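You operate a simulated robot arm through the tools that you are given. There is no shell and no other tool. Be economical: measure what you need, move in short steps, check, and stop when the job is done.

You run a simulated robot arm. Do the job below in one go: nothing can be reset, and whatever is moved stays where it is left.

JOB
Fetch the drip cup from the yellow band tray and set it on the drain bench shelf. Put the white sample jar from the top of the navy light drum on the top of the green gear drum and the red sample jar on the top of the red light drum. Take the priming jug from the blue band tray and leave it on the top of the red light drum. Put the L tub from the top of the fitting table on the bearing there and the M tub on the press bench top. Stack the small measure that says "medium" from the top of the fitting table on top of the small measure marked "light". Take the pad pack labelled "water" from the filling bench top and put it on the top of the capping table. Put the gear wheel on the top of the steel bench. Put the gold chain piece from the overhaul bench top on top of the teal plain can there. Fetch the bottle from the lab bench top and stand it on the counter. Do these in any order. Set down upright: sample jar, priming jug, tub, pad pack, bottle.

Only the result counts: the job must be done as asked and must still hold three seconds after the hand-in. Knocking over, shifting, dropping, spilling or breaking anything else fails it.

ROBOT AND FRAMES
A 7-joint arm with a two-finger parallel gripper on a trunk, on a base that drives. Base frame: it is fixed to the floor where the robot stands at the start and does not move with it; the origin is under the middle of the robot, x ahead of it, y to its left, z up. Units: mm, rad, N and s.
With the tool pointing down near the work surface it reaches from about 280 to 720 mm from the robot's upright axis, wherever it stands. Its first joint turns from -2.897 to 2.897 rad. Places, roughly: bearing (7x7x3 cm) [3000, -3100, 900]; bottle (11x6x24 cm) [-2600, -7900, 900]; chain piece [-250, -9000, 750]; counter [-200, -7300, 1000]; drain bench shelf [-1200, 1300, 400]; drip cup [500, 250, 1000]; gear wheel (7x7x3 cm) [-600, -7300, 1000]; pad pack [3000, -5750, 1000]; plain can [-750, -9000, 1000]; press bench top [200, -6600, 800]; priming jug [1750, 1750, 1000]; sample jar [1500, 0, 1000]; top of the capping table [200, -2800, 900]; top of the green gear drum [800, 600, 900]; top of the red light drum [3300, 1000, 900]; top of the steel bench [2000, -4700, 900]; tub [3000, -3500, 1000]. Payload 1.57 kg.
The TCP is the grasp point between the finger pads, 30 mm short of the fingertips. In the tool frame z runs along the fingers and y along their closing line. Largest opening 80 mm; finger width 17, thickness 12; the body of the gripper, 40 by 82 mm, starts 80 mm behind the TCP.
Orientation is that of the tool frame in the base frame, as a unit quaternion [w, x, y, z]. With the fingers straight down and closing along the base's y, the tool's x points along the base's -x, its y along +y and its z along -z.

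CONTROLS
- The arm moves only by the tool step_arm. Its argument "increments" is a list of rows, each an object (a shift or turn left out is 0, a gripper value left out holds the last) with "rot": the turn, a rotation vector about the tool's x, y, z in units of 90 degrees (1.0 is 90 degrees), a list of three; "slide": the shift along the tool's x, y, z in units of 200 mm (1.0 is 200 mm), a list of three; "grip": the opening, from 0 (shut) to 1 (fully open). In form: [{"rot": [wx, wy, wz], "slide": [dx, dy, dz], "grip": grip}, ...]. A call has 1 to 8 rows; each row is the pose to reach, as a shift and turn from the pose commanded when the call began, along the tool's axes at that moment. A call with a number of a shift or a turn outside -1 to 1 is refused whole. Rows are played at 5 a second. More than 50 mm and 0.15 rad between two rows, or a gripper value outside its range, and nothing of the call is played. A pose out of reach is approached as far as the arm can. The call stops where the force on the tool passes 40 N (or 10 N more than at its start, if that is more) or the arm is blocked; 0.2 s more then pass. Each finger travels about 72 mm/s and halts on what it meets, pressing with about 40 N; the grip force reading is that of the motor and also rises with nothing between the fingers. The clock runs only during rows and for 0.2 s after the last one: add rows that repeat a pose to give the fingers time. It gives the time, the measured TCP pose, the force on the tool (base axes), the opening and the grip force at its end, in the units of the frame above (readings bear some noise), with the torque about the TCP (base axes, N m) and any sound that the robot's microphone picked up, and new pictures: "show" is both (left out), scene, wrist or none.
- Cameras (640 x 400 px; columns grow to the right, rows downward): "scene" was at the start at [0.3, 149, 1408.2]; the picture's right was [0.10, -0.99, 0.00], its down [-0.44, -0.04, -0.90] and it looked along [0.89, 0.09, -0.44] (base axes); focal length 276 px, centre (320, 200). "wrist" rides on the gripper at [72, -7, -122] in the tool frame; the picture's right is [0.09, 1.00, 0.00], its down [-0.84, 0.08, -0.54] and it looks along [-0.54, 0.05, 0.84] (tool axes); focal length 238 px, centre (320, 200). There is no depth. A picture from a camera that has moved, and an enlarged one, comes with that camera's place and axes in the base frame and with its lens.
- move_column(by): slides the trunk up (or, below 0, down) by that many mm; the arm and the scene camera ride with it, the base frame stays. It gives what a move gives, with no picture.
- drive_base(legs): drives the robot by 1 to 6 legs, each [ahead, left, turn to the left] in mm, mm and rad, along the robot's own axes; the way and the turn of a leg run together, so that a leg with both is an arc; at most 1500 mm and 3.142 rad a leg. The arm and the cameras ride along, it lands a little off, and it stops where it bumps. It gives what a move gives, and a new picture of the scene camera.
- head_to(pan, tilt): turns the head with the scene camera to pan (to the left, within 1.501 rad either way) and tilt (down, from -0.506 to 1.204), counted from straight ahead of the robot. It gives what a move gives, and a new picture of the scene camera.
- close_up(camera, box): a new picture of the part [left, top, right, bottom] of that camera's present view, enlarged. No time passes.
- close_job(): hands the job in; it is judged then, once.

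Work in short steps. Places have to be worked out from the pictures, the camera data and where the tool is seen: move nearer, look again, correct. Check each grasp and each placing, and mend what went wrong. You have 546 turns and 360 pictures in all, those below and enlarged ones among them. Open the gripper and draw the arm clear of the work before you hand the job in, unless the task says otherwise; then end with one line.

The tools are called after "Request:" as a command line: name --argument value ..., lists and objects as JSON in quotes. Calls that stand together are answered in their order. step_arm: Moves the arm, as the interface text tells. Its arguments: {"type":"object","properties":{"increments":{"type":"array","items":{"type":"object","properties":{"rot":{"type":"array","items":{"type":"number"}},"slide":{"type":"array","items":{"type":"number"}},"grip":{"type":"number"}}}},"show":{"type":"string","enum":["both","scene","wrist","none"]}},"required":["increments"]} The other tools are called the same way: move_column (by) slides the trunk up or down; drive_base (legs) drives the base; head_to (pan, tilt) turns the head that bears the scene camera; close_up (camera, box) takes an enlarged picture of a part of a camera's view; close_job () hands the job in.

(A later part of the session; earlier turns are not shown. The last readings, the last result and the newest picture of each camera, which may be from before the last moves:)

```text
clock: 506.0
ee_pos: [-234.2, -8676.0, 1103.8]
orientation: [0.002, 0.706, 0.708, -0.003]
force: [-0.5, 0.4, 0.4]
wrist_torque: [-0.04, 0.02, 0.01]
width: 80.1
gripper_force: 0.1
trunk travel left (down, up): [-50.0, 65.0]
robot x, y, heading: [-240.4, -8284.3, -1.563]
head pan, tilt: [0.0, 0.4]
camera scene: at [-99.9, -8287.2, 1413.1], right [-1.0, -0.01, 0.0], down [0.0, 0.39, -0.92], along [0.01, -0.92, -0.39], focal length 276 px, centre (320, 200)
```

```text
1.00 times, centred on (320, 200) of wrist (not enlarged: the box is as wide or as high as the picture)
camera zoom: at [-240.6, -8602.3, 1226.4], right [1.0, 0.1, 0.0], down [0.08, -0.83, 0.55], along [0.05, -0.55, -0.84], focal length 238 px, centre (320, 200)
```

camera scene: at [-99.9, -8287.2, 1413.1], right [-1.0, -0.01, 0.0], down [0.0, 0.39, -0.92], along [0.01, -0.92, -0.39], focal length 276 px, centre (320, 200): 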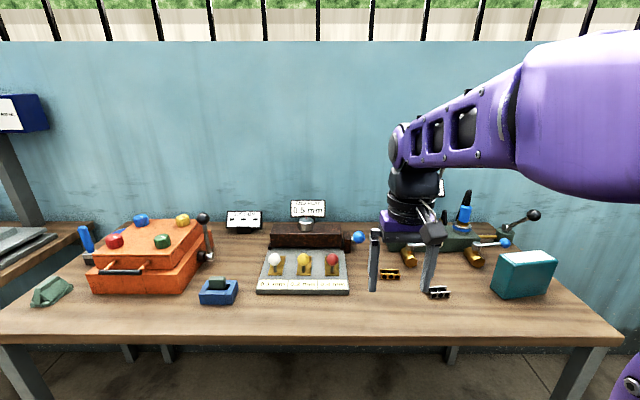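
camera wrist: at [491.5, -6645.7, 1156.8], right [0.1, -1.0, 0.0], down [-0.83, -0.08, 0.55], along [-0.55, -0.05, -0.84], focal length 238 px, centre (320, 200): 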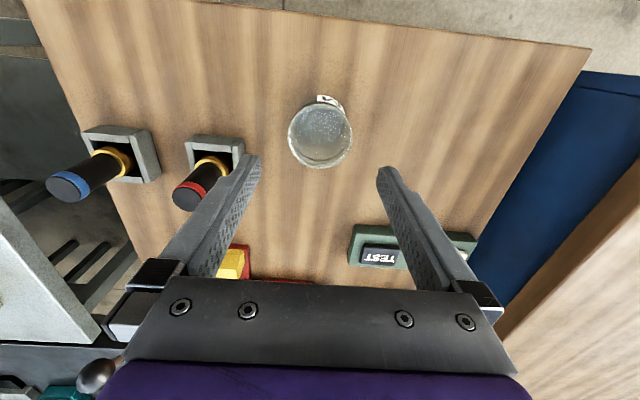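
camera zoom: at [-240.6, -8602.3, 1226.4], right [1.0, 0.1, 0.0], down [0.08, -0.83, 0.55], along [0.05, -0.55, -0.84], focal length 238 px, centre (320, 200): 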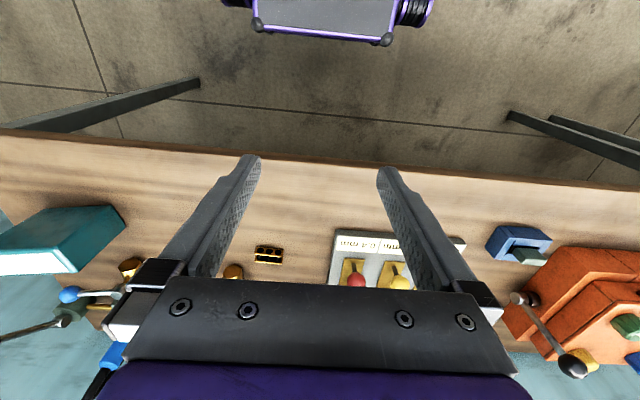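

Request:
close_up --camera "scene" --box '[350, 240, 470, 310]'

Request:
close_up --camera "wrist" --box '[200, 200, 360, 300]'

Request:
close_up --camera "scene" --box '[470, 220, 590, 320]'

```text
5.33 times, centred on (410, 275) of scene
camera zoom: at [-99.9, -8287.2, 1413.1], right [-1.0, -0.01, 0.0], down [0.0, 0.39, -0.92], along [0.01, -0.92, -0.39], focal length 1471 px, centre (-160, -200)
```

zoom: 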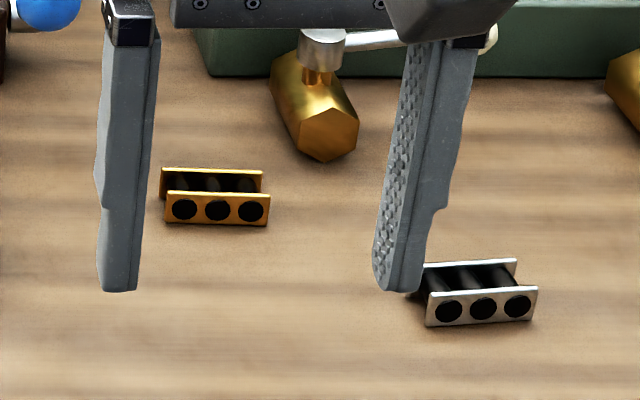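

```text
4.00 times, centred on (280, 250) of wrist
camera zoom: at [-240.6, -8602.3, 1226.4], right [1.0, 0.1, 0.0], down [0.08, -0.83, 0.55], along [0.05, -0.55, -0.84], focal length 953 px, centre (480, 0)
```

zoom: 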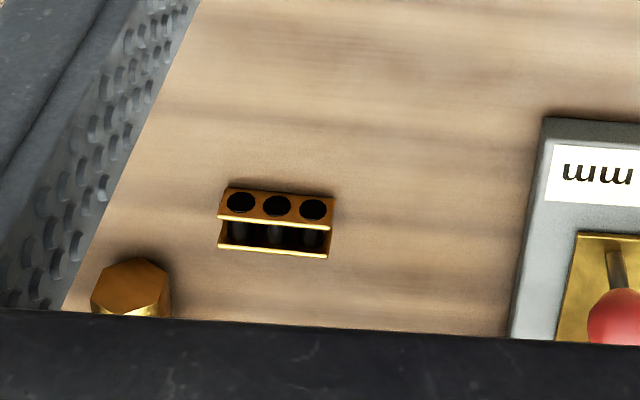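

```text
4.00 times, centred on (530, 270) of scene
camera zoom: at [-99.9, -8287.2, 1413.1], right [-1.0, -0.01, 0.0], down [0.0, 0.39, -0.92], along [0.01, -0.92, -0.39], focal length 1104 px, centre (-520, -80)
```

zoom: 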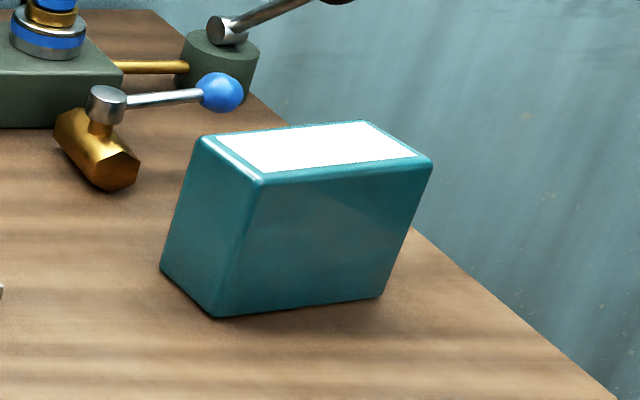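

The gold chain piece is at about [-313,-8990], plates facing ±y. I'll grip across the plates, so I turn the tool 90°.

Request:
step_arm --increments '[{"rot": [0, 0, 0.09]}, {"rot": [0, 0, 0.18]}, {"rot": [0, 0, 0.27]}, {"rot": [0, 0, 0.36]}, {"rot": [0, 0, 0.45]}, {"rot": [0, 0, 0.5]}]' --show "none"

Request:
step_arm --increments '[{"rot": [0, 0, 0.09]}, {"rot": [0, 0, 0.18]}, {"rot": [0, 0, 0.27]}, {"rot": [0, 0, 0.36]}, {"rot": [0, 0, 0.45]}, {"rot": [0, 0, 0.5]}, {"rot": [0, 0, 0.5]}]' --show "none"

Request:
drive_base --legs '[[80, 0, 0]]'

```text
clock: 507.4
ee_pos: [-234.7, -8676.0, 1104.9]
orientation: [0.004, 0.923, 0.384, -0.002]
force: [-0.3, 0.7, 0.1]
wrist_torque: [-0.01, 0.02, -0.02]
width: 79.8
gripper_force: 0.2
trunk travel left (down, up): [-50.0, 65.0]
robot x, y, heading: [-238.4, -8287.9, -1.566]
head pan, tilt: [0.0, 0.4]
```

```text
clock: 509.0
ee_pos: [-234.5, -8675.9, 1105.0]
orientation: [0.004, 1.0, 0.001, -0.001]
force: [-0.6, 0.0, -0.1]
wrist_torque: [-0.02, -0.01, 0.01]
width: 79.6
gripper_force: 0.0
trunk travel left (down, up): [-50.0, 65.0]
robot x, y, heading: [-243.0, -8287.8, -1.564]
head pan, tilt: [0.0, 0.4]
```

```text
clock: 510.1
ee_pos: [-232.5, -8755.8, 1104.6]
orientation: [0.003, 1.0, 0.002, -0.001]
force: [-0.5, -0.7, 0.1]
wrist_torque: [-0.01, 0.03, 0.0]
width: 79.9
gripper_force: 0.0
trunk travel left (down, up): [-50.0, 65.0]
robot x, y, heading: [-238.2, -8367.2, -1.564]
head pan, tilt: [0.0, 0.4]
camera scene: at [-99.4, -8366.2, 1413.1], right [-1.0, -0.01, 0.0], down [0.0, 0.39, -0.92], along [0.01, -0.92, -0.39], focal length 276 px, centre (320, 200)
```

scene: 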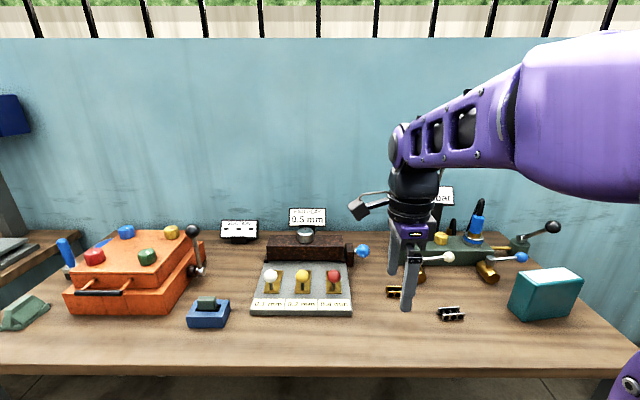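

I close the opening to 50 mm and move over the chain piece at z≈980.

Request:
step_arm --increments '[{"grip": 0.65, "slide": [-0.1, 0.2, 0.05]}, {"grip": 0.65, "slide": [-0.2, 0.4, 0.1]}, {"grip": 0.65, "slide": [-0.3, 0.6, 0.15]}, {"grip": 0.65, "slide": [-0.4, 0.8, 0.2]}, {"grip": 0.65, "slide": [-0.4, 1.0, 0.25]}]' --show "none"

Request:
step_arm --increments '[{"grip": 0.65, "slide": [0, 0.17, 0.1]}, {"grip": 0.65, "slide": [0, 0.17, 0.3]}, {"grip": 0.65, "slide": [0, 0.17, 0.35]}]' --show "both"

```text
clock: 511.3
ee_pos: [-311.8, -8957.7, 1059.2]
orientation: [0.004, 1.0, 0.002, -0.001]
force: [0.4, 0.4, 0.3]
wrist_torque: [0.01, 0.0, 0.01]
width: 51.9
gripper_force: 0.1
trunk travel left (down, up): [-50.0, 65.0]
robot x, y, heading: [-238.2, -8364.6, -1.559]
head pan, tilt: [0.0, 0.4]
```

```text
clock: 512.1
ee_pos: [-312.1, -8993.3, 986.6]
orientation: [0.003, 1.0, 0.003, 0.0]
force: [-0.7, -0.9, 0.3]
wrist_torque: [-0.04, 0.01, 0.02]
width: 52.3
gripper_force: 0.0
trunk travel left (down, up): [-50.0, 65.0]
robot x, y, heading: [-238.1, -8368.6, -1.567]
head pan, tilt: [0.0, 0.4]
camera scene: at [-99.4, -8366.4, 1413.1], right [-1.0, -0.01, 0.0], down [0.0, 0.39, -0.92], along [0.01, -0.92, -0.39], focal length 276 px, centre (320, 200)
camera wrist: at [-239.1, -8984.5, 1109.1], right [0.1, -1.0, 0.01], down [-0.84, -0.08, 0.54], along [-0.54, -0.06, -0.84], focal length 238 px, centre (320, 200)
```

scene: 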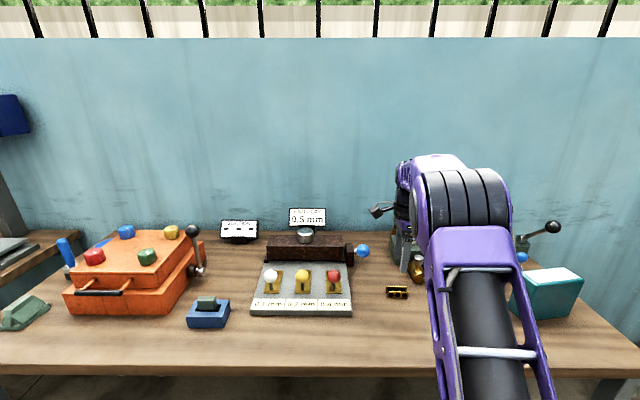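
wrist: 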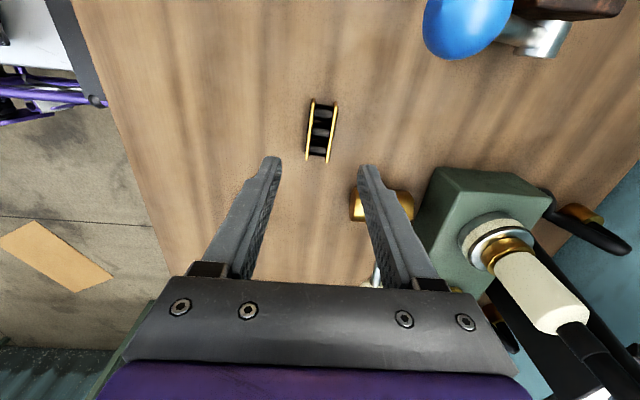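

The chain piece is exactly under the TCP. I lower until the fingertips touch the bench.

Request:
step_arm --increments '[{"grip": 0.65, "slide": [0, 0, 0.2]}, {"grip": 0.65, "slide": [0, 0, 0.42]}, {"grip": 0.65, "slide": [0, 0, 0.47]}, {"grip": 0.65, "slide": [0, 0, 0.5]}, {"grip": 0.65, "slide": [0, 0, 0.53]}, {"grip": 0.65, "slide": [0, 0, 0.56]}, {"grip": 0.65, "slide": [0, 0, 0.59]}, {"grip": 0.65, "slide": [0, 0, 0.62]}]' --show "wrist"

```text
clock: 513.6
ee_pos: [-312.1, -8995.4, 881.2]
orientation: [0.01, 1.0, 0.003, -0.002]
force: [0.7, 4.4, 17.1]
wrist_torque: [0.81, -0.04, -0.06]
width: 56.6
gripper_force: 2.9
trunk travel left (down, up): [-50.0, 65.0]
robot x, y, heading: [-235.9, -8364.5, -1.563]
head pan, tilt: [0.0, 0.4]
stopped in row 7: the force on the tool passed its limit at 47 N (the readings are from after the stop); the commanded pose is now the measured one
camera wrist: at [-239.2, -8983.4, 1002.7], right [0.1, -0.99, 0.02], down [-0.83, -0.07, 0.55], along [-0.54, -0.07, -0.84], focal length 238 px, centre (320, 200)
```

wrist: 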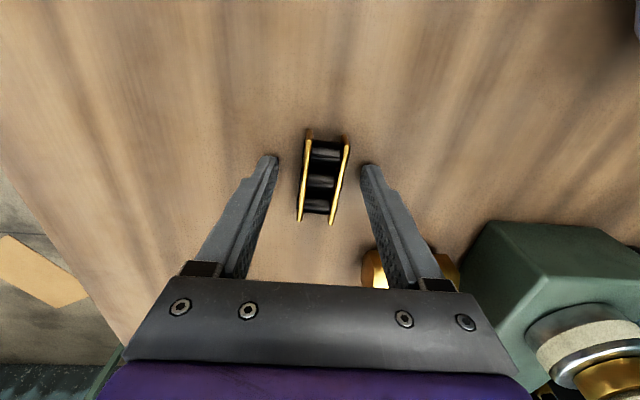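

Fingertips touched the bench (z≈851). I raise 4 mm and close on the chain piece.

Request:
step_arm --increments '[{"grip": 0.65, "slide": [0, 0, -0.02]}, {"grip": 0.2, "slide": [0, 0, -0.02]}, {"grip": 0, "slide": [0, 0, -0.02]}, {"grip": 0, "slide": [0, 0, -0.02]}, {"grip": 0, "slide": [0, 0, -0.02]}, {"grip": 0, "slide": [0, 0, -0.1]}, {"grip": 0, "slide": [0, 0, -0.3]}, {"grip": 0, "slide": [0, 0, -0.5]}]' --show "wrist"

```text
clock: 515.4
ee_pos: [-311.8, -8991.3, 977.3]
orientation: [0.008, 1.0, 0.003, -0.001]
force: [0.2, -0.6, -1.2]
wrist_torque: [0.02, 0.01, 0.04]
width: 25.2
gripper_force: 36.3
trunk travel left (down, up): [-50.0, 65.0]
robot x, y, heading: [-234.0, -8366.2, -1.563]
head pan, tilt: [0.0, 0.4]
camera wrist: at [-239.3, -8981.5, 1099.4], right [0.1, -1.0, 0.02], down [-0.83, -0.07, 0.55], along [-0.54, -0.07, -0.84], focal length 238 px, centre (320, 200)
```

wrist: 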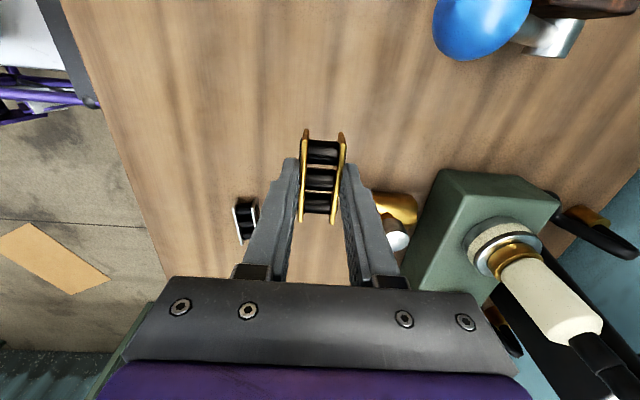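

Chain piece held. The can's top center is ≈[-673,-8934], z≈968. I lift, retract, and slide the base 350 mm right.

Request:
step_arm --increments '[{"grip": 0, "slide": [0, -0.1, -0.2]}, {"grip": 0, "slide": [0, -0.25, -0.4]}, {"grip": 0, "slide": [0, -0.45, -0.5]}, {"grip": 0, "slide": [0, -0.65, -0.55]}, {"grip": 0, "slide": [0, -0.85, -0.55]}, {"grip": 0, "slide": [0, -0.95, -0.55]}]' --show "none"

Request:
drive_base --legs '[[0, -360, 0]]'

Request:
close_up --camera "wrist" --box '[0, 0, 640, 400]'

```text
clock: 516.8
ee_pos: [-313.1, -8803.2, 1084.9]
orientation: [0.009, 1.0, 0.003, -0.002]
force: [0.3, -0.4, 0.0]
wrist_torque: [-0.04, 0.01, -0.02]
width: 25.4
gripper_force: 37.0
trunk travel left (down, up): [-50.0, 65.0]
robot x, y, heading: [-238.4, -8363.2, -1.559]
head pan, tilt: [0.0, 0.4]
```

```text
clock: 520.8
ee_pos: [-666.2, -8810.1, 1085.0]
orientation: [0.009, 1.0, 0.008, -0.002]
force: [-1.0, 0.2, -1.4]
wrist_torque: [0.03, 0.0, -0.02]
width: 25.1
gripper_force: 36.8
trunk travel left (down, up): [-50.0, 65.0]
robot x, y, heading: [-595.5, -8368.4, -1.556]
head pan, tilt: [0.0, 0.4]
camera scene: at [-457.1, -8369.3, 1413.1], right [-1.0, -0.02, 0.0], down [-0.01, 0.39, -0.92], along [0.01, -0.92, -0.39], focal length 276 px, centre (320, 200)
```

scene: 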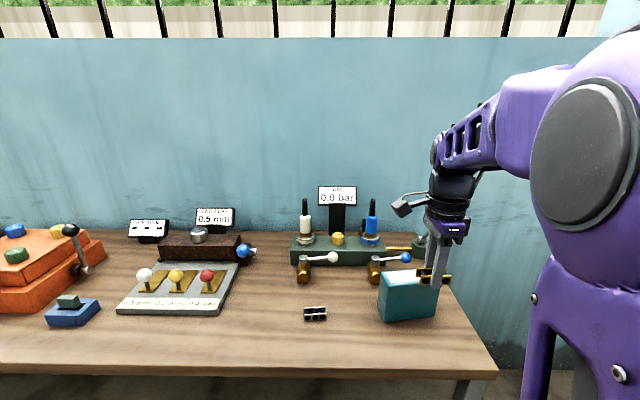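

```text
1.00 times, centred on (320, 200) of wrist (not enlarged: the box is as wide or as high as the picture)
camera zoom: at [-594.5, -8798.2, 1207.8], right [0.11, -0.99, 0.02], down [-0.83, -0.08, 0.55], along [-0.54, -0.07, -0.84], focal length 238 px, centre (320, 200)
```

zoom: 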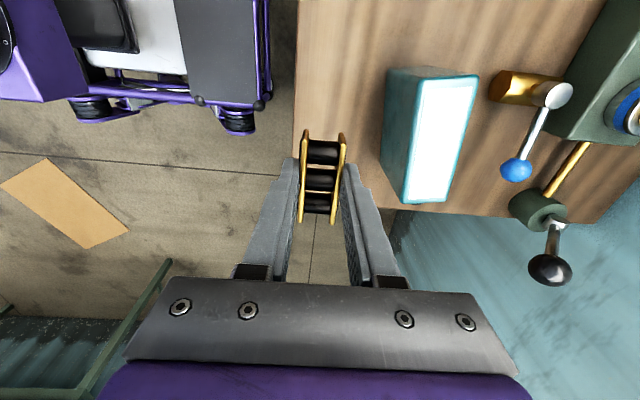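

Can top center ≈[-664,-8934]. I move over it and verify.

Request:
step_arm --increments '[{"grip": 0, "slide": [0, 0.2, 0]}, {"grip": 0, "slide": [0, 0.4, 0]}, {"grip": 0, "slide": [0, 0.62, 0.1]}, {"grip": 0, "slide": [0, 0.62, 0.25]}, {"grip": 0, "slide": [0, 0.62, 0.25]}]' --show "wrist"

Request:
close_up --camera "scene" --box '[340, 200, 480, 340]'

```text
clock: 522.0
ee_pos: [-665.0, -8933.4, 1035.1]
orientation: [0.009, 1.0, 0.007, 0.0]
force: [-0.1, 0.8, -1.3]
wrist_torque: [0.0, 0.0, 0.01]
width: 25.5
gripper_force: 36.5
trunk travel left (down, up): [-50.0, 65.0]
robot x, y, heading: [-593.0, -8370.6, -1.551]
head pan, tilt: [0.0, 0.4]
camera wrist: at [-592.6, -8923.4, 1157.3], right [0.11, -0.99, 0.02], down [-0.83, -0.08, 0.55], along [-0.54, -0.07, -0.84], focal length 238 px, centre (320, 200)
```

wrist: 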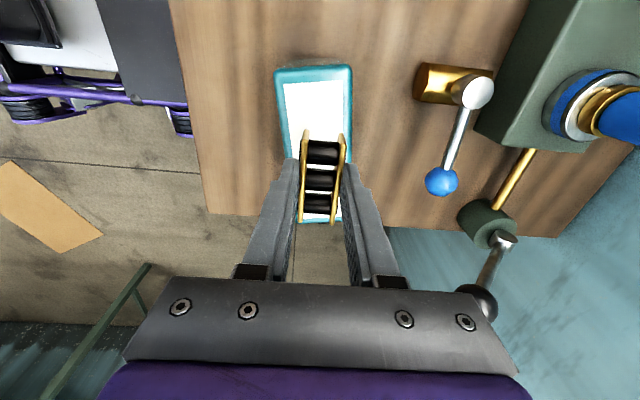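

```text
2.86 times, centred on (410, 270) of scene
camera zoom: at [-457.2, -8369.3, 1413.1], right [-1.0, -0.02, 0.0], down [-0.01, 0.39, -0.92], along [0.01, -0.92, -0.39], focal length 788 px, centre (63, 0)
```

zoom: 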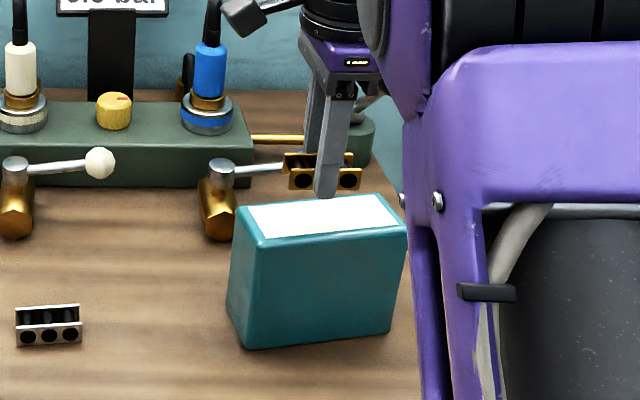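

Can top center refined to ≈[-673,-8929]. I nudge and lower to contact.

Request:
step_arm --increments '[{"grip": 0, "slide": [-0.035, -0.02, 0.05]}, {"grip": 0, "slide": [-0.035, -0.02, 0.1]}, {"grip": 0, "slide": [-0.035, -0.02, 0.13]}, {"grip": 0, "slide": [-0.035, -0.02, 0.155]}, {"grip": 0, "slide": [-0.035, -0.02, 0.18]}, {"grip": 0, "slide": [-0.035, -0.02, 0.205]}, {"grip": 0, "slide": [-0.035, -0.02, 0.23]}, {"grip": 0, "slide": [-0.035, -0.02, 0.255]}]' --show "none"

Request:
close_up --camera "scene" --box '[340, 200, 480, 340]'

```text
clock: 523.7
ee_pos: [-671.2, -8931.4, 1000.2]
orientation: [0.015, 1.0, 0.007, -0.001]
force: [0.6, 5.5, 17.5]
wrist_torque: [0.52, -0.07, 0.04]
width: 25.3
gripper_force: 36.6
trunk travel left (down, up): [-50.0, 65.0]
robot x, y, heading: [-594.4, -8369.0, -1.557]
head pan, tilt: [0.0, 0.4]
stopped in row 8: the force on the tool passed its limit at 45 N (the readings are from after the stop); the commanded pose is now the measured one
```

```text
2.86 times, centred on (410, 270) of scene
camera zoom: at [-456.9, -8367.3, 1413.1], right [-1.0, -0.02, 0.0], down [-0.01, 0.39, -0.92], along [0.01, -0.92, -0.39], focal length 788 px, centre (63, 0)
```

zoom: 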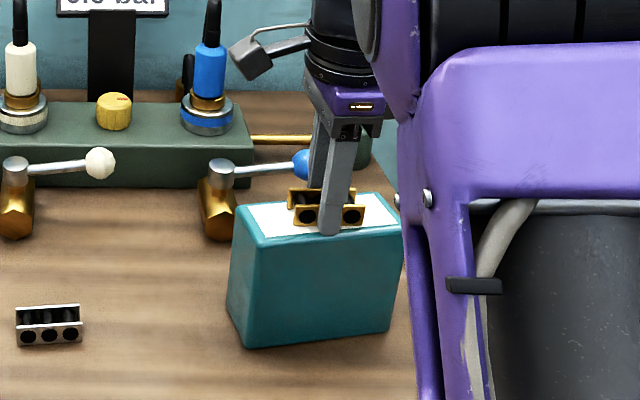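

The chain piece sits on the can. I open slightly and rise.

Request:
step_arm --increments '[{"grip": 0.5, "slide": [0, 0, -0.01]}, {"grip": 0.6, "slide": [0, 0, -0.02]}, {"grip": 0.6, "slide": [0, 0, -0.03]}, {"grip": 0.6, "slide": [0, 0, -0.15]}, {"grip": 0.6, "slide": [0, -0.05, -0.35]}, {"grip": 0.6, "slide": [0, -0.2, -0.5]}, {"grip": 0.6, "slide": [0, -0.4, -0.55]}, {"grip": 0.6, "slide": [0, -0.6, -0.55]}]' --show "none"

Request:
close_up --camera "scene" --box '[340, 200, 480, 340]'

```text
clock: 525.5
ee_pos: [-674.1, -8807.2, 1102.8]
orientation: [0.013, 1.0, 0.007, -0.001]
force: [-0.6, -1.0, -0.4]
wrist_torque: [0.0, 0.01, -0.02]
width: 48.0
gripper_force: 0.0
trunk travel left (down, up): [-50.0, 65.0]
robot x, y, heading: [-596.4, -8365.7, -1.558]
head pan, tilt: [0.0, 0.4]
```

```text
2.86 times, centred on (410, 270) of scene
camera zoom: at [-457.1, -8369.3, 1413.1], right [-1.0, -0.02, 0.0], down [-0.01, 0.39, -0.92], along [0.01, -0.92, -0.39], focal length 788 px, centre (63, 0)
```

zoom: 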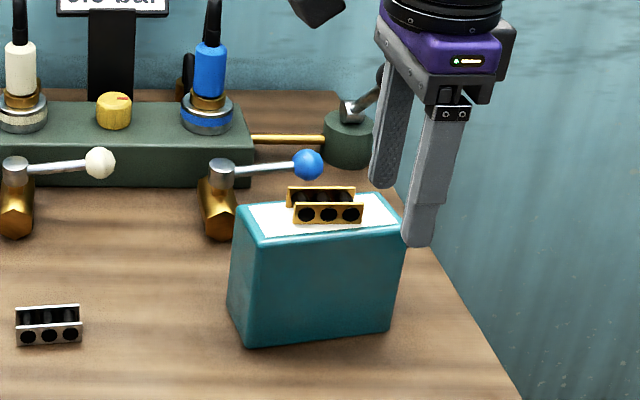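

Chain piece rests on the can. I turn the tool back, back off the bench and face west toward the lab bench.

Request:
step_arm --increments '[{"rot": [0.008, 0, -0.09], "grip": 1}, {"rot": [0.016, 0, -0.18], "grip": 1}, {"rot": [0.016, 0, -0.27], "grip": 1}, {"rot": [0.016, 0, -0.36], "grip": 1}, {"rot": [0.016, 0, -0.45], "grip": 1}, {"rot": [0.016, 0, -0.5], "grip": 1}]' --show "none"

Request:
step_arm --increments '[{"rot": [0, 0, -0.09]}, {"rot": [0, 0, -0.18]}, {"rot": [0, 0, -0.27]}, {"rot": [0, 0, -0.36]}, {"rot": [0, 0, -0.45]}, {"rot": [0, 0, -0.5]}, {"rot": [0, 0, -0.5]}]' --show "none"

Request:
drive_base --legs '[[-300, 0, 0], [0, 0, -1.57]]'

```text
clock: 526.9
ee_pos: [-674.9, -8809.1, 1103.3]
orientation: [-0.001, 0.921, 0.39, -0.007]
force: [0.4, -0.1, 1.1]
wrist_torque: [-0.03, 0.02, 0.03]
width: 79.8
gripper_force: 0.0
trunk travel left (down, up): [-50.0, 65.0]
robot x, y, heading: [-593.3, -8367.1, -1.556]
head pan, tilt: [0.0, 0.4]
```

```text
clock: 528.5
ee_pos: [-674.1, -8809.4, 1104.9]
orientation: [-0.004, 0.701, 0.713, -0.005]
force: [-0.2, 0.0, -0.4]
wrist_torque: [0.0, -0.01, 0.0]
width: 79.9
gripper_force: 0.0
trunk travel left (down, up): [-50.0, 65.0]
robot x, y, heading: [-596.8, -8366.7, -1.554]
head pan, tilt: [0.0, 0.4]
```

```text
clock: 534.4
ee_pos: [-1040.4, -7995.1, 1105.1]
orientation: [-0.006, 1.0, 0.008, -0.001]
force: [-0.5, 0.2, -0.1]
wrist_torque: [-0.01, 0.03, 0.0]
width: 79.9
gripper_force: 0.0
trunk travel left (down, up): [-50.0, 65.0]
robot x, y, heading: [-600.5, -8071.9, -3.121]
head pan, tilt: [0.0, 0.4]
camera scene: at [-599.5, -8211.1, 1413.1], right [-0.02, 1.0, 0.0], down [0.39, 0.01, -0.92], along [-0.92, -0.02, -0.39], focal length 276 px, centre (320, 200)
```

scene: 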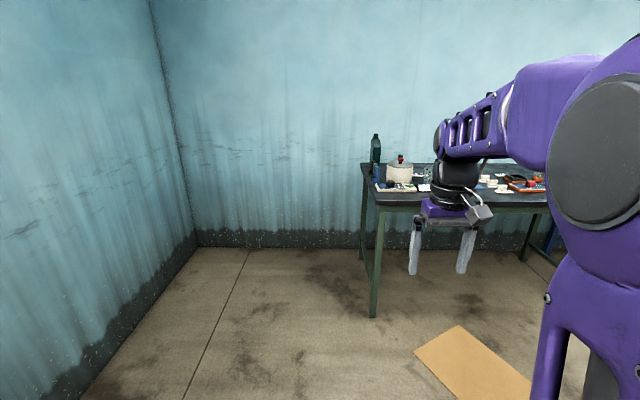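

The green bottle is at the back-left corner of the lab bench, ≈[-2430,-7870]. I'll approach from the bench's south end: shift south, go west, face north, then slide left.

Request:
drive_base --legs '[[0, 430, 0], [900, 0, 0], [0, 0, -1.57]]'

```text
clock: 547.4
ee_pos: [-1389.9, -8077.5, 1105.5]
orientation: [0.005, -0.698, 0.716, -0.004]
force: [0.2, 0.0, -0.3]
wrist_torque: [0.02, 0.02, 0.02]
width: 80.0
gripper_force: 0.0
trunk travel left (down, up): [-50.0, 65.0]
robot x, y, heading: [-1483.9, -8512.0, 1.546]
head pan, tilt: [0.0, 0.4]
camera scene: at [-1626.2, -8508.3, 1413.1], right [1.0, -0.02, 0.0], down [-0.01, -0.39, -0.92], along [0.02, 0.92, -0.39], focal length 276 px, centre (320, 200)
```

scene: 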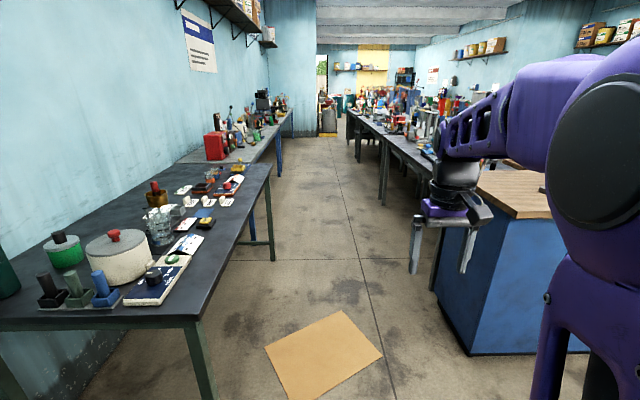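

I slide left 830 mm.

Request:
drive_base --legs '[[0, 850, 0.02]]'

Request:
close_up --camera "wrist" --box '[0, 0, 640, 400]'

```text
clock: 555.8
ee_pos: [-2234.5, -8062.5, 1105.5]
orientation: [0.005, -0.703, 0.711, -0.004]
force: [0.2, 0.0, 0.4]
wrist_torque: [0.0, -0.01, -0.01]
width: 80.2
gripper_force: 0.0
trunk travel left (down, up): [-50.0, 65.0]
robot x, y, heading: [-2326.7, -8498.9, 1.561]
head pan, tilt: [0.0, 0.4]
camera scene: at [-2463.4, -8496.7, 1413.1], right [1.0, -0.01, 0.0], down [0.0, -0.39, -0.92], along [0.01, 0.92, -0.39], focal length 276 px, centre (320, 200)
```

scene: 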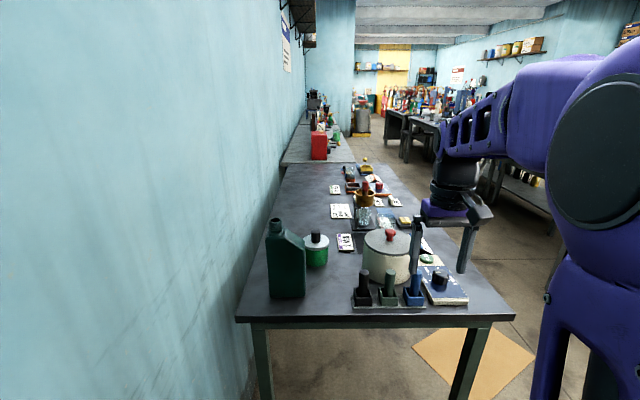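

```text
1.00 times, centred on (320, 200) of wrist (not enlarged: the box is as wide or as high as the picture)
camera zoom: at [-2229.6, -8133.3, 1227.4], right [-1.0, -0.08, -0.01], down [-0.08, 0.84, 0.54], along [-0.03, 0.54, -0.84], focal length 238 px, centre (320, 200)
```

zoom: 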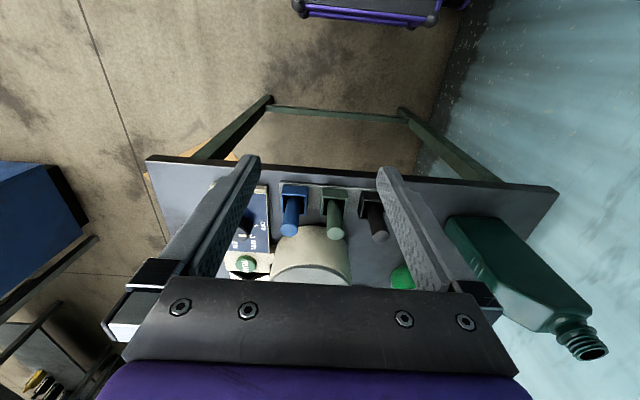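

The bottle stands at ≈[-2550,-7854], long side along x, neck toward -x, top z≈1090. I turn the tool 90° so it closes along y, raise it, and drive 60 ahead / 100 left.

Request:
step_arm --increments '[{"rot": [0, 0, 0.09], "slide": [0, 0, -0.05]}, {"rot": [0, 0, 0.18], "slide": [0, 0, -0.1]}, {"rot": [0, 0, 0.27], "slide": [0, 0, -0.15]}, {"rot": [0, 0, 0.36], "slide": [0, 0, -0.2]}, {"rot": [0, 0, 0.45], "slide": [0, 0, -0.2]}, {"rot": [0, 0, 0.5], "slide": [0, 0, -0.2]}]' --show "none"

Request:
step_arm --increments '[{"rot": [0, 0, 0.09]}, {"rot": [0, 0, 0.18]}, {"rot": [0, 0, 0.27]}, {"rot": [0, 0, 0.36]}, {"rot": [0, 0, 0.45]}, {"rot": [0, 0, 0.5]}, {"rot": [0, 0, 0.5]}]' --show "none"

Request:
drive_base --legs '[[60, 100, 0]]'

Request:
close_up --camera "wrist" --box '[0, 0, 640, 400]'

```text
clock: 557.2
ee_pos: [-2234.3, -8060.8, 1145.3]
orientation: [0.006, -0.377, 0.926, -0.001]
force: [0.7, 0.5, 0.7]
wrist_torque: [-0.02, 0.03, 0.04]
width: 80.0
gripper_force: 0.0
trunk travel left (down, up): [-50.0, 65.0]
robot x, y, heading: [-2321.7, -8498.0, 1.564]
head pan, tilt: [0.0, 0.4]
```

```text
clock: 558.8
ee_pos: [-2234.6, -8062.2, 1145.5]
orientation: [0.006, 0.006, 1.0, 0.002]
force: [0.5, -0.2, -0.7]
wrist_torque: [-0.02, 0.03, 0.02]
width: 80.2
gripper_force: 0.0
trunk travel left (down, up): [-50.0, 65.0]
robot x, y, heading: [-2320.4, -8498.6, 1.558]
head pan, tilt: [0.0, 0.4]
```

```text
clock: 560.4
ee_pos: [-2329.2, -8000.8, 1145.1]
orientation: [0.007, 0.007, 1.0, 0.001]
force: [0.1, -0.3, 0.4]
wrist_torque: [-0.01, -0.01, 0.02]
width: 80.0
gripper_force: 0.0
trunk travel left (down, up): [-50.0, 65.0]
robot x, y, heading: [-2418.5, -8438.6, 1.565]
head pan, tilt: [0.0, 0.4]
camera scene: at [-2558.6, -8436.1, 1413.1], right [1.0, -0.01, 0.0], down [0.0, -0.39, -0.92], along [0.01, 0.92, -0.39], focal length 276 px, centre (320, 200)
```

scene: 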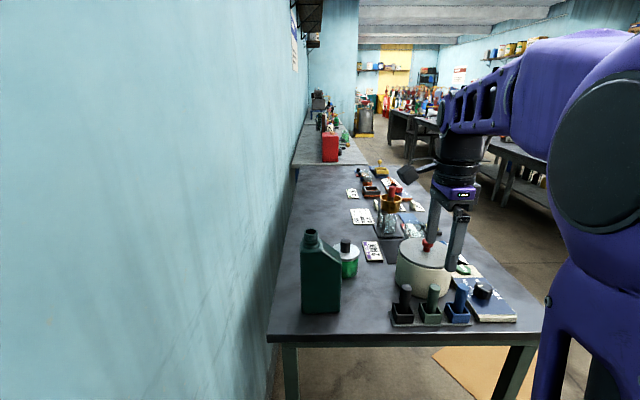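

```text
1.00 times, centred on (320, 200) of wrist (not enlarged: the box is as wide or as high as the picture)
camera zoom: at [-2402.4, -8007.0, 1266.5], right [-0.08, 1.0, 0.0], down [0.83, 0.07, 0.55], along [0.55, 0.04, -0.83], focal length 238 px, centre (320, 200)
```

zoom: 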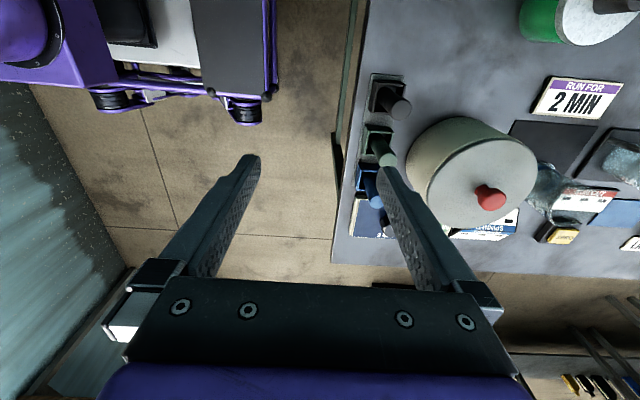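

I move over the bottle body (x≈-2530, right of the neck) at safe height and look.

Request:
step_arm --increments '[{"slide": [0.18, 0.12, 0]}, {"slide": [0.36, 0.24, 0]}, {"slide": [0.54, 0.36, 0]}, {"slide": [0.72, 0.5, 0]}, {"slide": [0.9, 0.62, 0]}, {"slide": [1.0, 0.72, 0]}, {"slide": [1.0, 0.72, 0]}]' --show "both"

```text
clock: 562.0
ee_pos: [-2528.2, -7857.3, 1141.6]
orientation: [0.007, 0.006, 1.0, 0.0]
force: [-0.4, 0.0, -0.5]
wrist_torque: [0.01, -0.02, -0.02]
width: 80.1
gripper_force: 0.0
trunk travel left (down, up): [-50.0, 65.0]
robot x, y, heading: [-2417.1, -8440.2, 1.564]
head pan, tilt: [0.0, 0.4]
camera scene: at [-2558.7, -8436.0, 1413.1], right [1.0, -0.01, 0.0], down [0.0, -0.39, -0.92], along [0.01, 0.92, -0.39], focal length 276 px, centre (320, 200)
camera wrist: at [-2601.3, -7862.4, 1263.2], right [-0.08, 1.0, 0.0], down [0.83, 0.07, 0.55], along [0.55, 0.04, -0.83], focal length 238 px, centre (320, 200)
```

scene: 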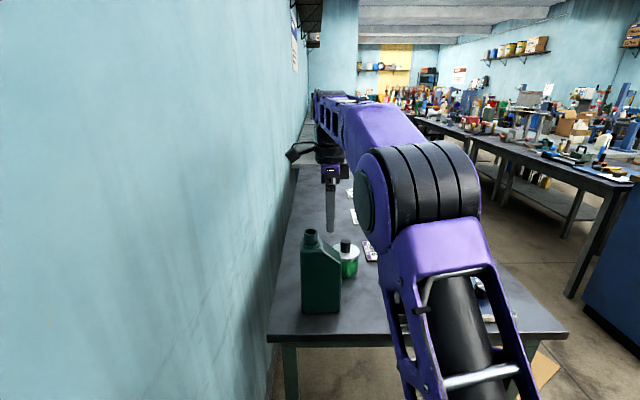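
wrist: 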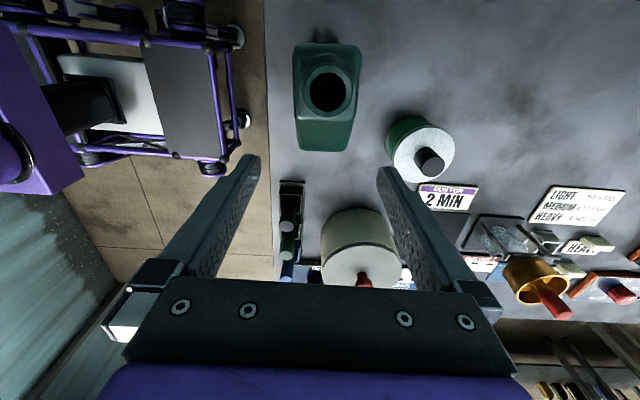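

Body center y≈-7852, shoulder end at x≈-2505, neck at x≈-2572. I adjust 5 mm each way and descend to z≈1003 on the body.

Request:
step_arm --increments '[{"slide": [-0.025, 0.025, 0.15]}, {"slide": [-0.025, 0.025, 0.3]}, {"slide": [-0.025, 0.025, 0.45]}, {"slide": [-0.025, 0.025, 0.6]}, {"slide": [-0.025, 0.025, 0.69]}, {"slide": [-0.025, 0.025, 0.69]}]' --show "both"

```text
clock: 563.4
ee_pos: [-2518.9, -7850.7, 1002.1]
orientation: [0.007, 0.007, 1.0, 0.001]
force: [0.3, 0.6, 0.9]
wrist_torque: [-0.01, -0.01, -0.03]
width: 80.0
gripper_force: 0.0
trunk travel left (down, up): [-50.0, 65.0]
robot x, y, heading: [-2416.2, -8440.7, 1.557]
head pan, tilt: [0.0, 0.4]
camera scene: at [-2558.6, -8436.1, 1413.1], right [1.0, -0.01, 0.0], down [0.0, -0.39, -0.92], along [0.01, 0.92, -0.39], focal length 276 px, centre (320, 200)
camera wrist: at [-2592.3, -7855.4, 1123.9], right [-0.08, 1.0, 0.0], down [0.83, 0.07, 0.55], along [0.55, 0.04, -0.83], focal length 238 px, centre (320, 200)
```

scene: 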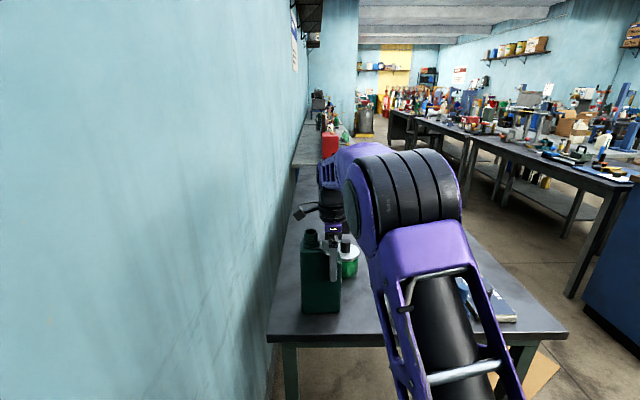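
wrist: 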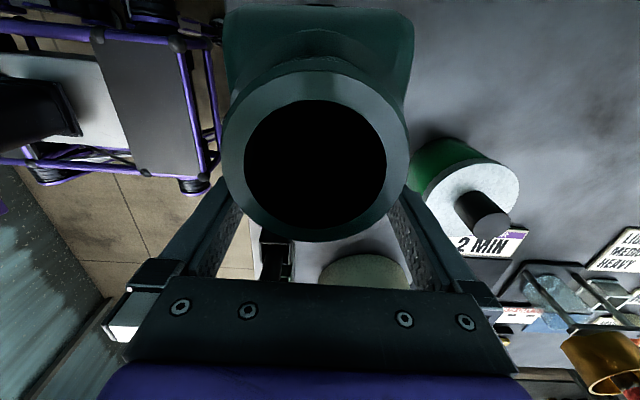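

The fingers flank the body. I close and check the width, then lift slightly.

Request:
step_arm --increments '[{"grip": 0}, {"grip": 0}, {"grip": 0}, {"grip": 0, "slide": [0, 0, -0.03]}, {"grip": 0, "slide": [0, 0, -0.1]}, {"grip": 0, "slide": [0, 0, -0.25]}]' --show "scene"

```text
clock: 564.8
ee_pos: [-2522.3, -7850.4, 1057.7]
orientation: [0.006, 0.007, 1.0, 0.001]
force: [-0.6, -0.5, -8.6]
wrist_torque: [0.0, -0.26, 0.01]
width: 57.0
gripper_force: 40.3
trunk travel left (down, up): [-50.0, 65.0]
robot x, y, heading: [-2415.6, -8441.6, 1.56]
head pan, tilt: [0.0, 0.4]
camera scene: at [-2558.8, -8435.4, 1413.0], right [1.0, -0.01, 0.0], down [0.0, -0.39, -0.92], along [0.01, 0.92, -0.39], focal length 276 px, centre (320, 200)
```

scene: 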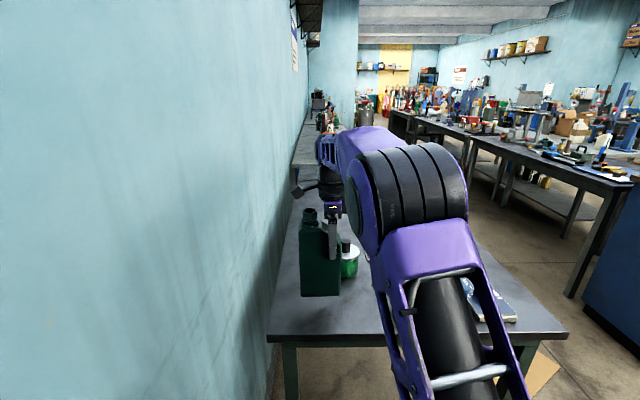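

Bottle lifted level (57 mm, ≈8 N). I raise further, retract south and back off.

Request:
step_arm --increments '[{"grip": 0, "slide": [0, 0, -0.2]}, {"grip": 0, "slide": [0, -0.1, -0.35]}, {"grip": 0, "slide": [0, -0.3, -0.4]}, {"grip": 0, "slide": [0, -0.5, -0.4]}, {"grip": 0, "slide": [-0.1, -0.7, -0.4]}, {"grip": 0, "slide": [-0.2, -0.85, -0.4]}]' --show "none"

Request:
drive_base --legs '[[-80, 0, 0], [0, -1200, 0]]'

```text
clock: 566.2
ee_pos: [-2483.8, -8024.4, 1136.4]
orientation: [0.006, 0.007, 1.0, 0.003]
force: [-0.8, 0.0, -8.2]
wrist_torque: [0.03, -0.26, 0.0]
width: 56.5
gripper_force: 39.9
trunk travel left (down, up): [-50.0, 65.0]
robot x, y, heading: [-2417.4, -8439.0, 1.557]
head pan, tilt: [0.0, 0.4]
```

```text
clock: 578.6
ee_pos: [-1284.7, -8132.0, 1136.1]
orientation: [0.007, 0.019, 1.0, 0.0]
force: [0.5, 0.2, -7.9]
wrist_torque: [0.02, -0.29, 0.01]
width: 56.2
gripper_force: 40.0
trunk travel left (down, up): [-50.0, 65.0]
robot x, y, heading: [-1225.1, -8553.8, 1.537]
head pan, tilt: [0.0, 0.4]
camera scene: at [-1370.4, -8542.5, 1413.1], right [1.0, -0.04, 0.0], down [-0.01, -0.39, -0.92], along [0.03, 0.92, -0.39], focal length 276 px, centre (320, 200)
```

scene: 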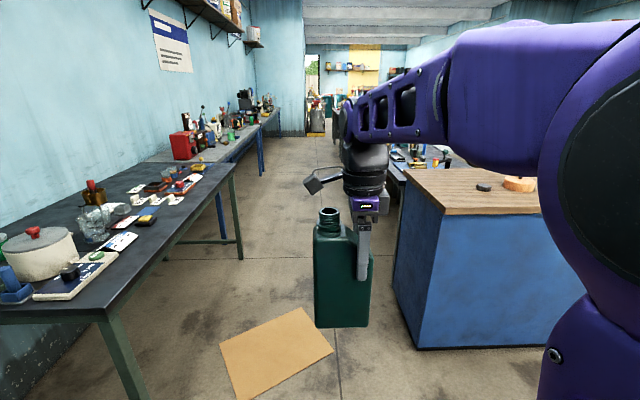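

Bottle is upright. I raise it 40 mm, go ahead 400 and right 1180 to stand in front of the counter.

Request:
step_arm --increments '[{"grip": 0, "slide": [0, 0, -0.1]}, {"grip": 0, "slide": [0, 0, -0.2]}, {"grip": 0, "slide": [0, 0, -0.2]}]' --show "none"

Request:
drive_base --legs '[[400, 0, 0.03], [0, -1180, 0]]'

```text
clock: 579.4
ee_pos: [-1284.4, -8133.1, 1175.7]
orientation: [0.007, 0.018, 1.0, 0.001]
force: [-0.2, 0.4, -8.4]
wrist_torque: [0.0, -0.23, -0.01]
width: 56.5
gripper_force: 39.9
trunk travel left (down, up): [-50.0, 65.0]
robot x, y, heading: [-1228.4, -8551.0, 1.539]
head pan, tilt: [0.0, 0.4]
```

```text
clock: 593.5
ee_pos: [-65.0, -7737.5, 1176.8]
orientation: [0.007, 0.011, 1.0, 0.001]
force: [-0.1, 0.4, -8.4]
wrist_torque: [0.02, -0.27, 0.0]
width: 56.1
gripper_force: 40.1
trunk travel left (down, up): [-50.0, 65.0]
robot x, y, heading: [-2.5, -8152.3, 1.551]
head pan, tilt: [0.0, 0.4]
camera scene: at [-144.7, -8148.9, 1413.1], right [1.0, -0.02, 0.0], down [-0.01, -0.39, -0.92], along [0.02, 0.92, -0.39], focal length 276 px, centre (320, 200)
```

scene: 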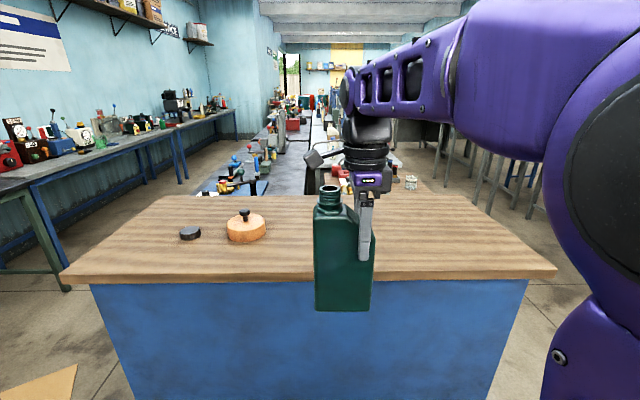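

The counter's front edge is y≈-7580, top z≈950. I drive 120 mm ahead and extend over the free middle-right area.

Request:
drive_base --legs '[[120, 0, 0]]'

Request:
step_arm --increments '[{"grip": 0, "slide": [0, 0.2, 0]}, {"grip": 0, "slide": [0, 0.4, 0]}, {"grip": 0, "slide": [0, 0.6, 0]}, {"grip": 0, "slide": [0, 0.8, 0]}, {"grip": 0, "slide": [0, 0.8, 0.1]}]' --show "scene"

```text
clock: 594.7
ee_pos: [-61.8, -7618.9, 1176.2]
orientation: [0.006, 0.012, 1.0, 0.001]
force: [0.6, -1.2, -8.4]
wrist_torque: [-0.03, -0.3, 0.0]
width: 55.8
gripper_force: 40.3
trunk travel left (down, up): [-50.0, 65.0]
robot x, y, heading: [2.7, -8033.8, 1.551]
head pan, tilt: [0.0, 0.4]
camera scene: at [-142.4, -8029.7, 1413.1], right [1.0, -0.02, 0.0], down [-0.01, -0.39, -0.92], along [0.02, 0.92, -0.39], focal length 276 px, centre (320, 200)
```

scene: 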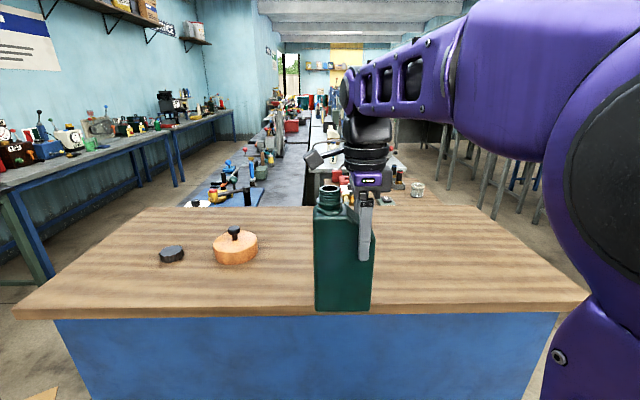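

```text
clock: 595.9
ee_pos: [-59.0, -7459.1, 1154.0]
orientation: [0.006, 0.01, 1.0, -0.001]
force: [0.1, 0.3, -8.4]
wrist_torque: [-0.03, -0.29, 0.01]
width: 55.9
gripper_force: 40.0
trunk travel left (down, up): [-50.0, 65.0]
robot x, y, heading: [-5.3, -8036.2, 1.552]
head pan, tilt: [0.0, 0.4]
camera scene: at [-142.4, -8029.3, 1413.1], right [1.0, -0.02, 0.0], down [-0.01, -0.39, -0.92], along [0.02, 0.92, -0.39], focal length 276 px, centre (320, 200)
```

scene: 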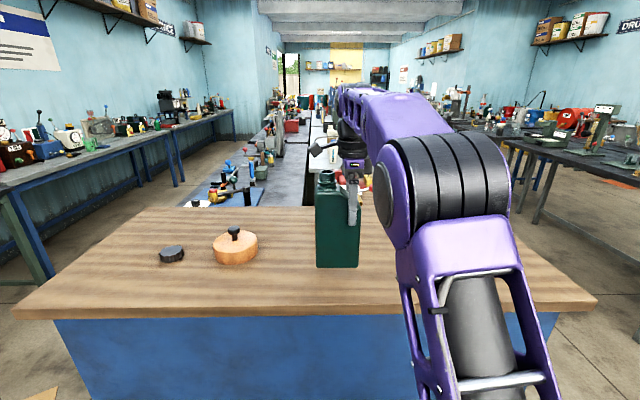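

I lower to contact in small rows.

Request:
step_arm --increments '[{"grip": 0, "slide": [0, 0, 0.15]}, {"grip": 0, "slide": [0, 0, 0.2]}, {"grip": 0, "slide": [0, 0, 0.225]}, {"grip": 0, "slide": [0, 0, 0.25]}, {"grip": 0, "slide": [0, 0, 0.275]}, {"grip": 0, "slide": [0, 0, 0.3]}, {"grip": 0, "slide": [0, 0, 0.325]}, {"grip": 0, "slide": [0, 0, 0.35]}]' --show "scene"

```text
clock: 597.5
ee_pos: [-56.7, -7459.2, 1098.2]
orientation: [0.006, 0.011, 1.0, 0.006]
force: [2.5, -6.1, 13.7]
wrist_torque: [-1.47, 0.1, 0.32]
width: 55.6
gripper_force: 40.3
trunk travel left (down, up): [-50.0, 65.0]
robot x, y, heading: [-4.9, -8033.4, 1.553]
head pan, tilt: [0.0, 0.4]
stopped in row 8: the force on the tool passed its limit at 46 N (the readings are from after the stop); the commanded pose is now the measured one
camera scene: at [-141.9, -8031.8, 1412.9], right [1.0, -0.02, 0.0], down [-0.01, -0.39, -0.92], along [0.02, 0.92, -0.39], focal length 276 px, centre (320, 200)
```

scene: 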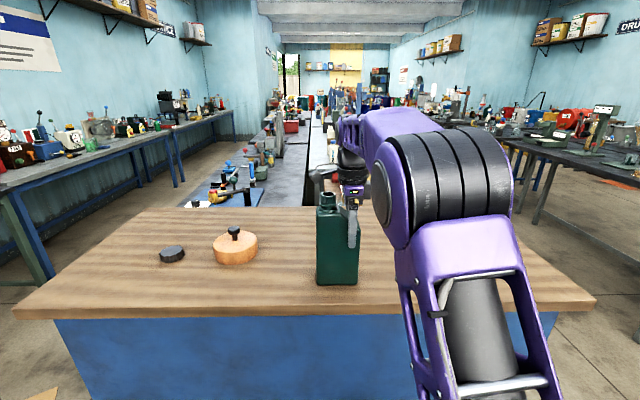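

Standing on the counter. I open and rise straight up past the neck.

Request:
step_arm --increments '[{"grip": 1, "slide": [0, 0, -0.01]}, {"grip": 1, "slide": [0, 0, -0.01]}, {"grip": 1, "slide": [0, 0, -0.02]}, {"grip": 1, "slide": [0, 0, -0.15]}, {"grip": 1, "slide": [0, 0, -0.35]}, {"grip": 1, "slide": [0, 0, -0.55]}, {"grip": 1, "slide": [0, 0, -0.6]}]' --show "scene"

```text
clock: 599.1
ee_pos: [-60.5, -7456.6, 1217.3]
orientation: [0.006, 0.012, 1.0, 0.005]
force: [0.2, 0.3, 0.2]
wrist_torque: [-0.03, 0.03, 0.02]
width: 79.9
gripper_force: 0.0
trunk travel left (down, up): [-50.0, 65.0]
robot x, y, heading: [1.2, -8031.1, 1.55]
head pan, tilt: [0.0, 0.4]
camera scene: at [-142.2, -8030.2, 1413.1], right [1.0, -0.02, 0.0], down [-0.01, -0.39, -0.92], along [0.02, 0.92, -0.39], focal length 276 px, centre (320, 200)
```

scene: 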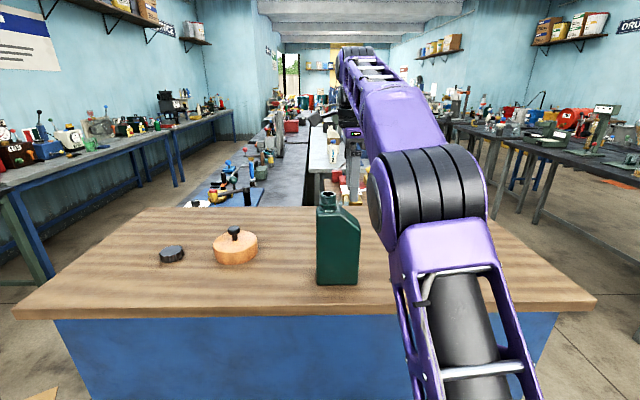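

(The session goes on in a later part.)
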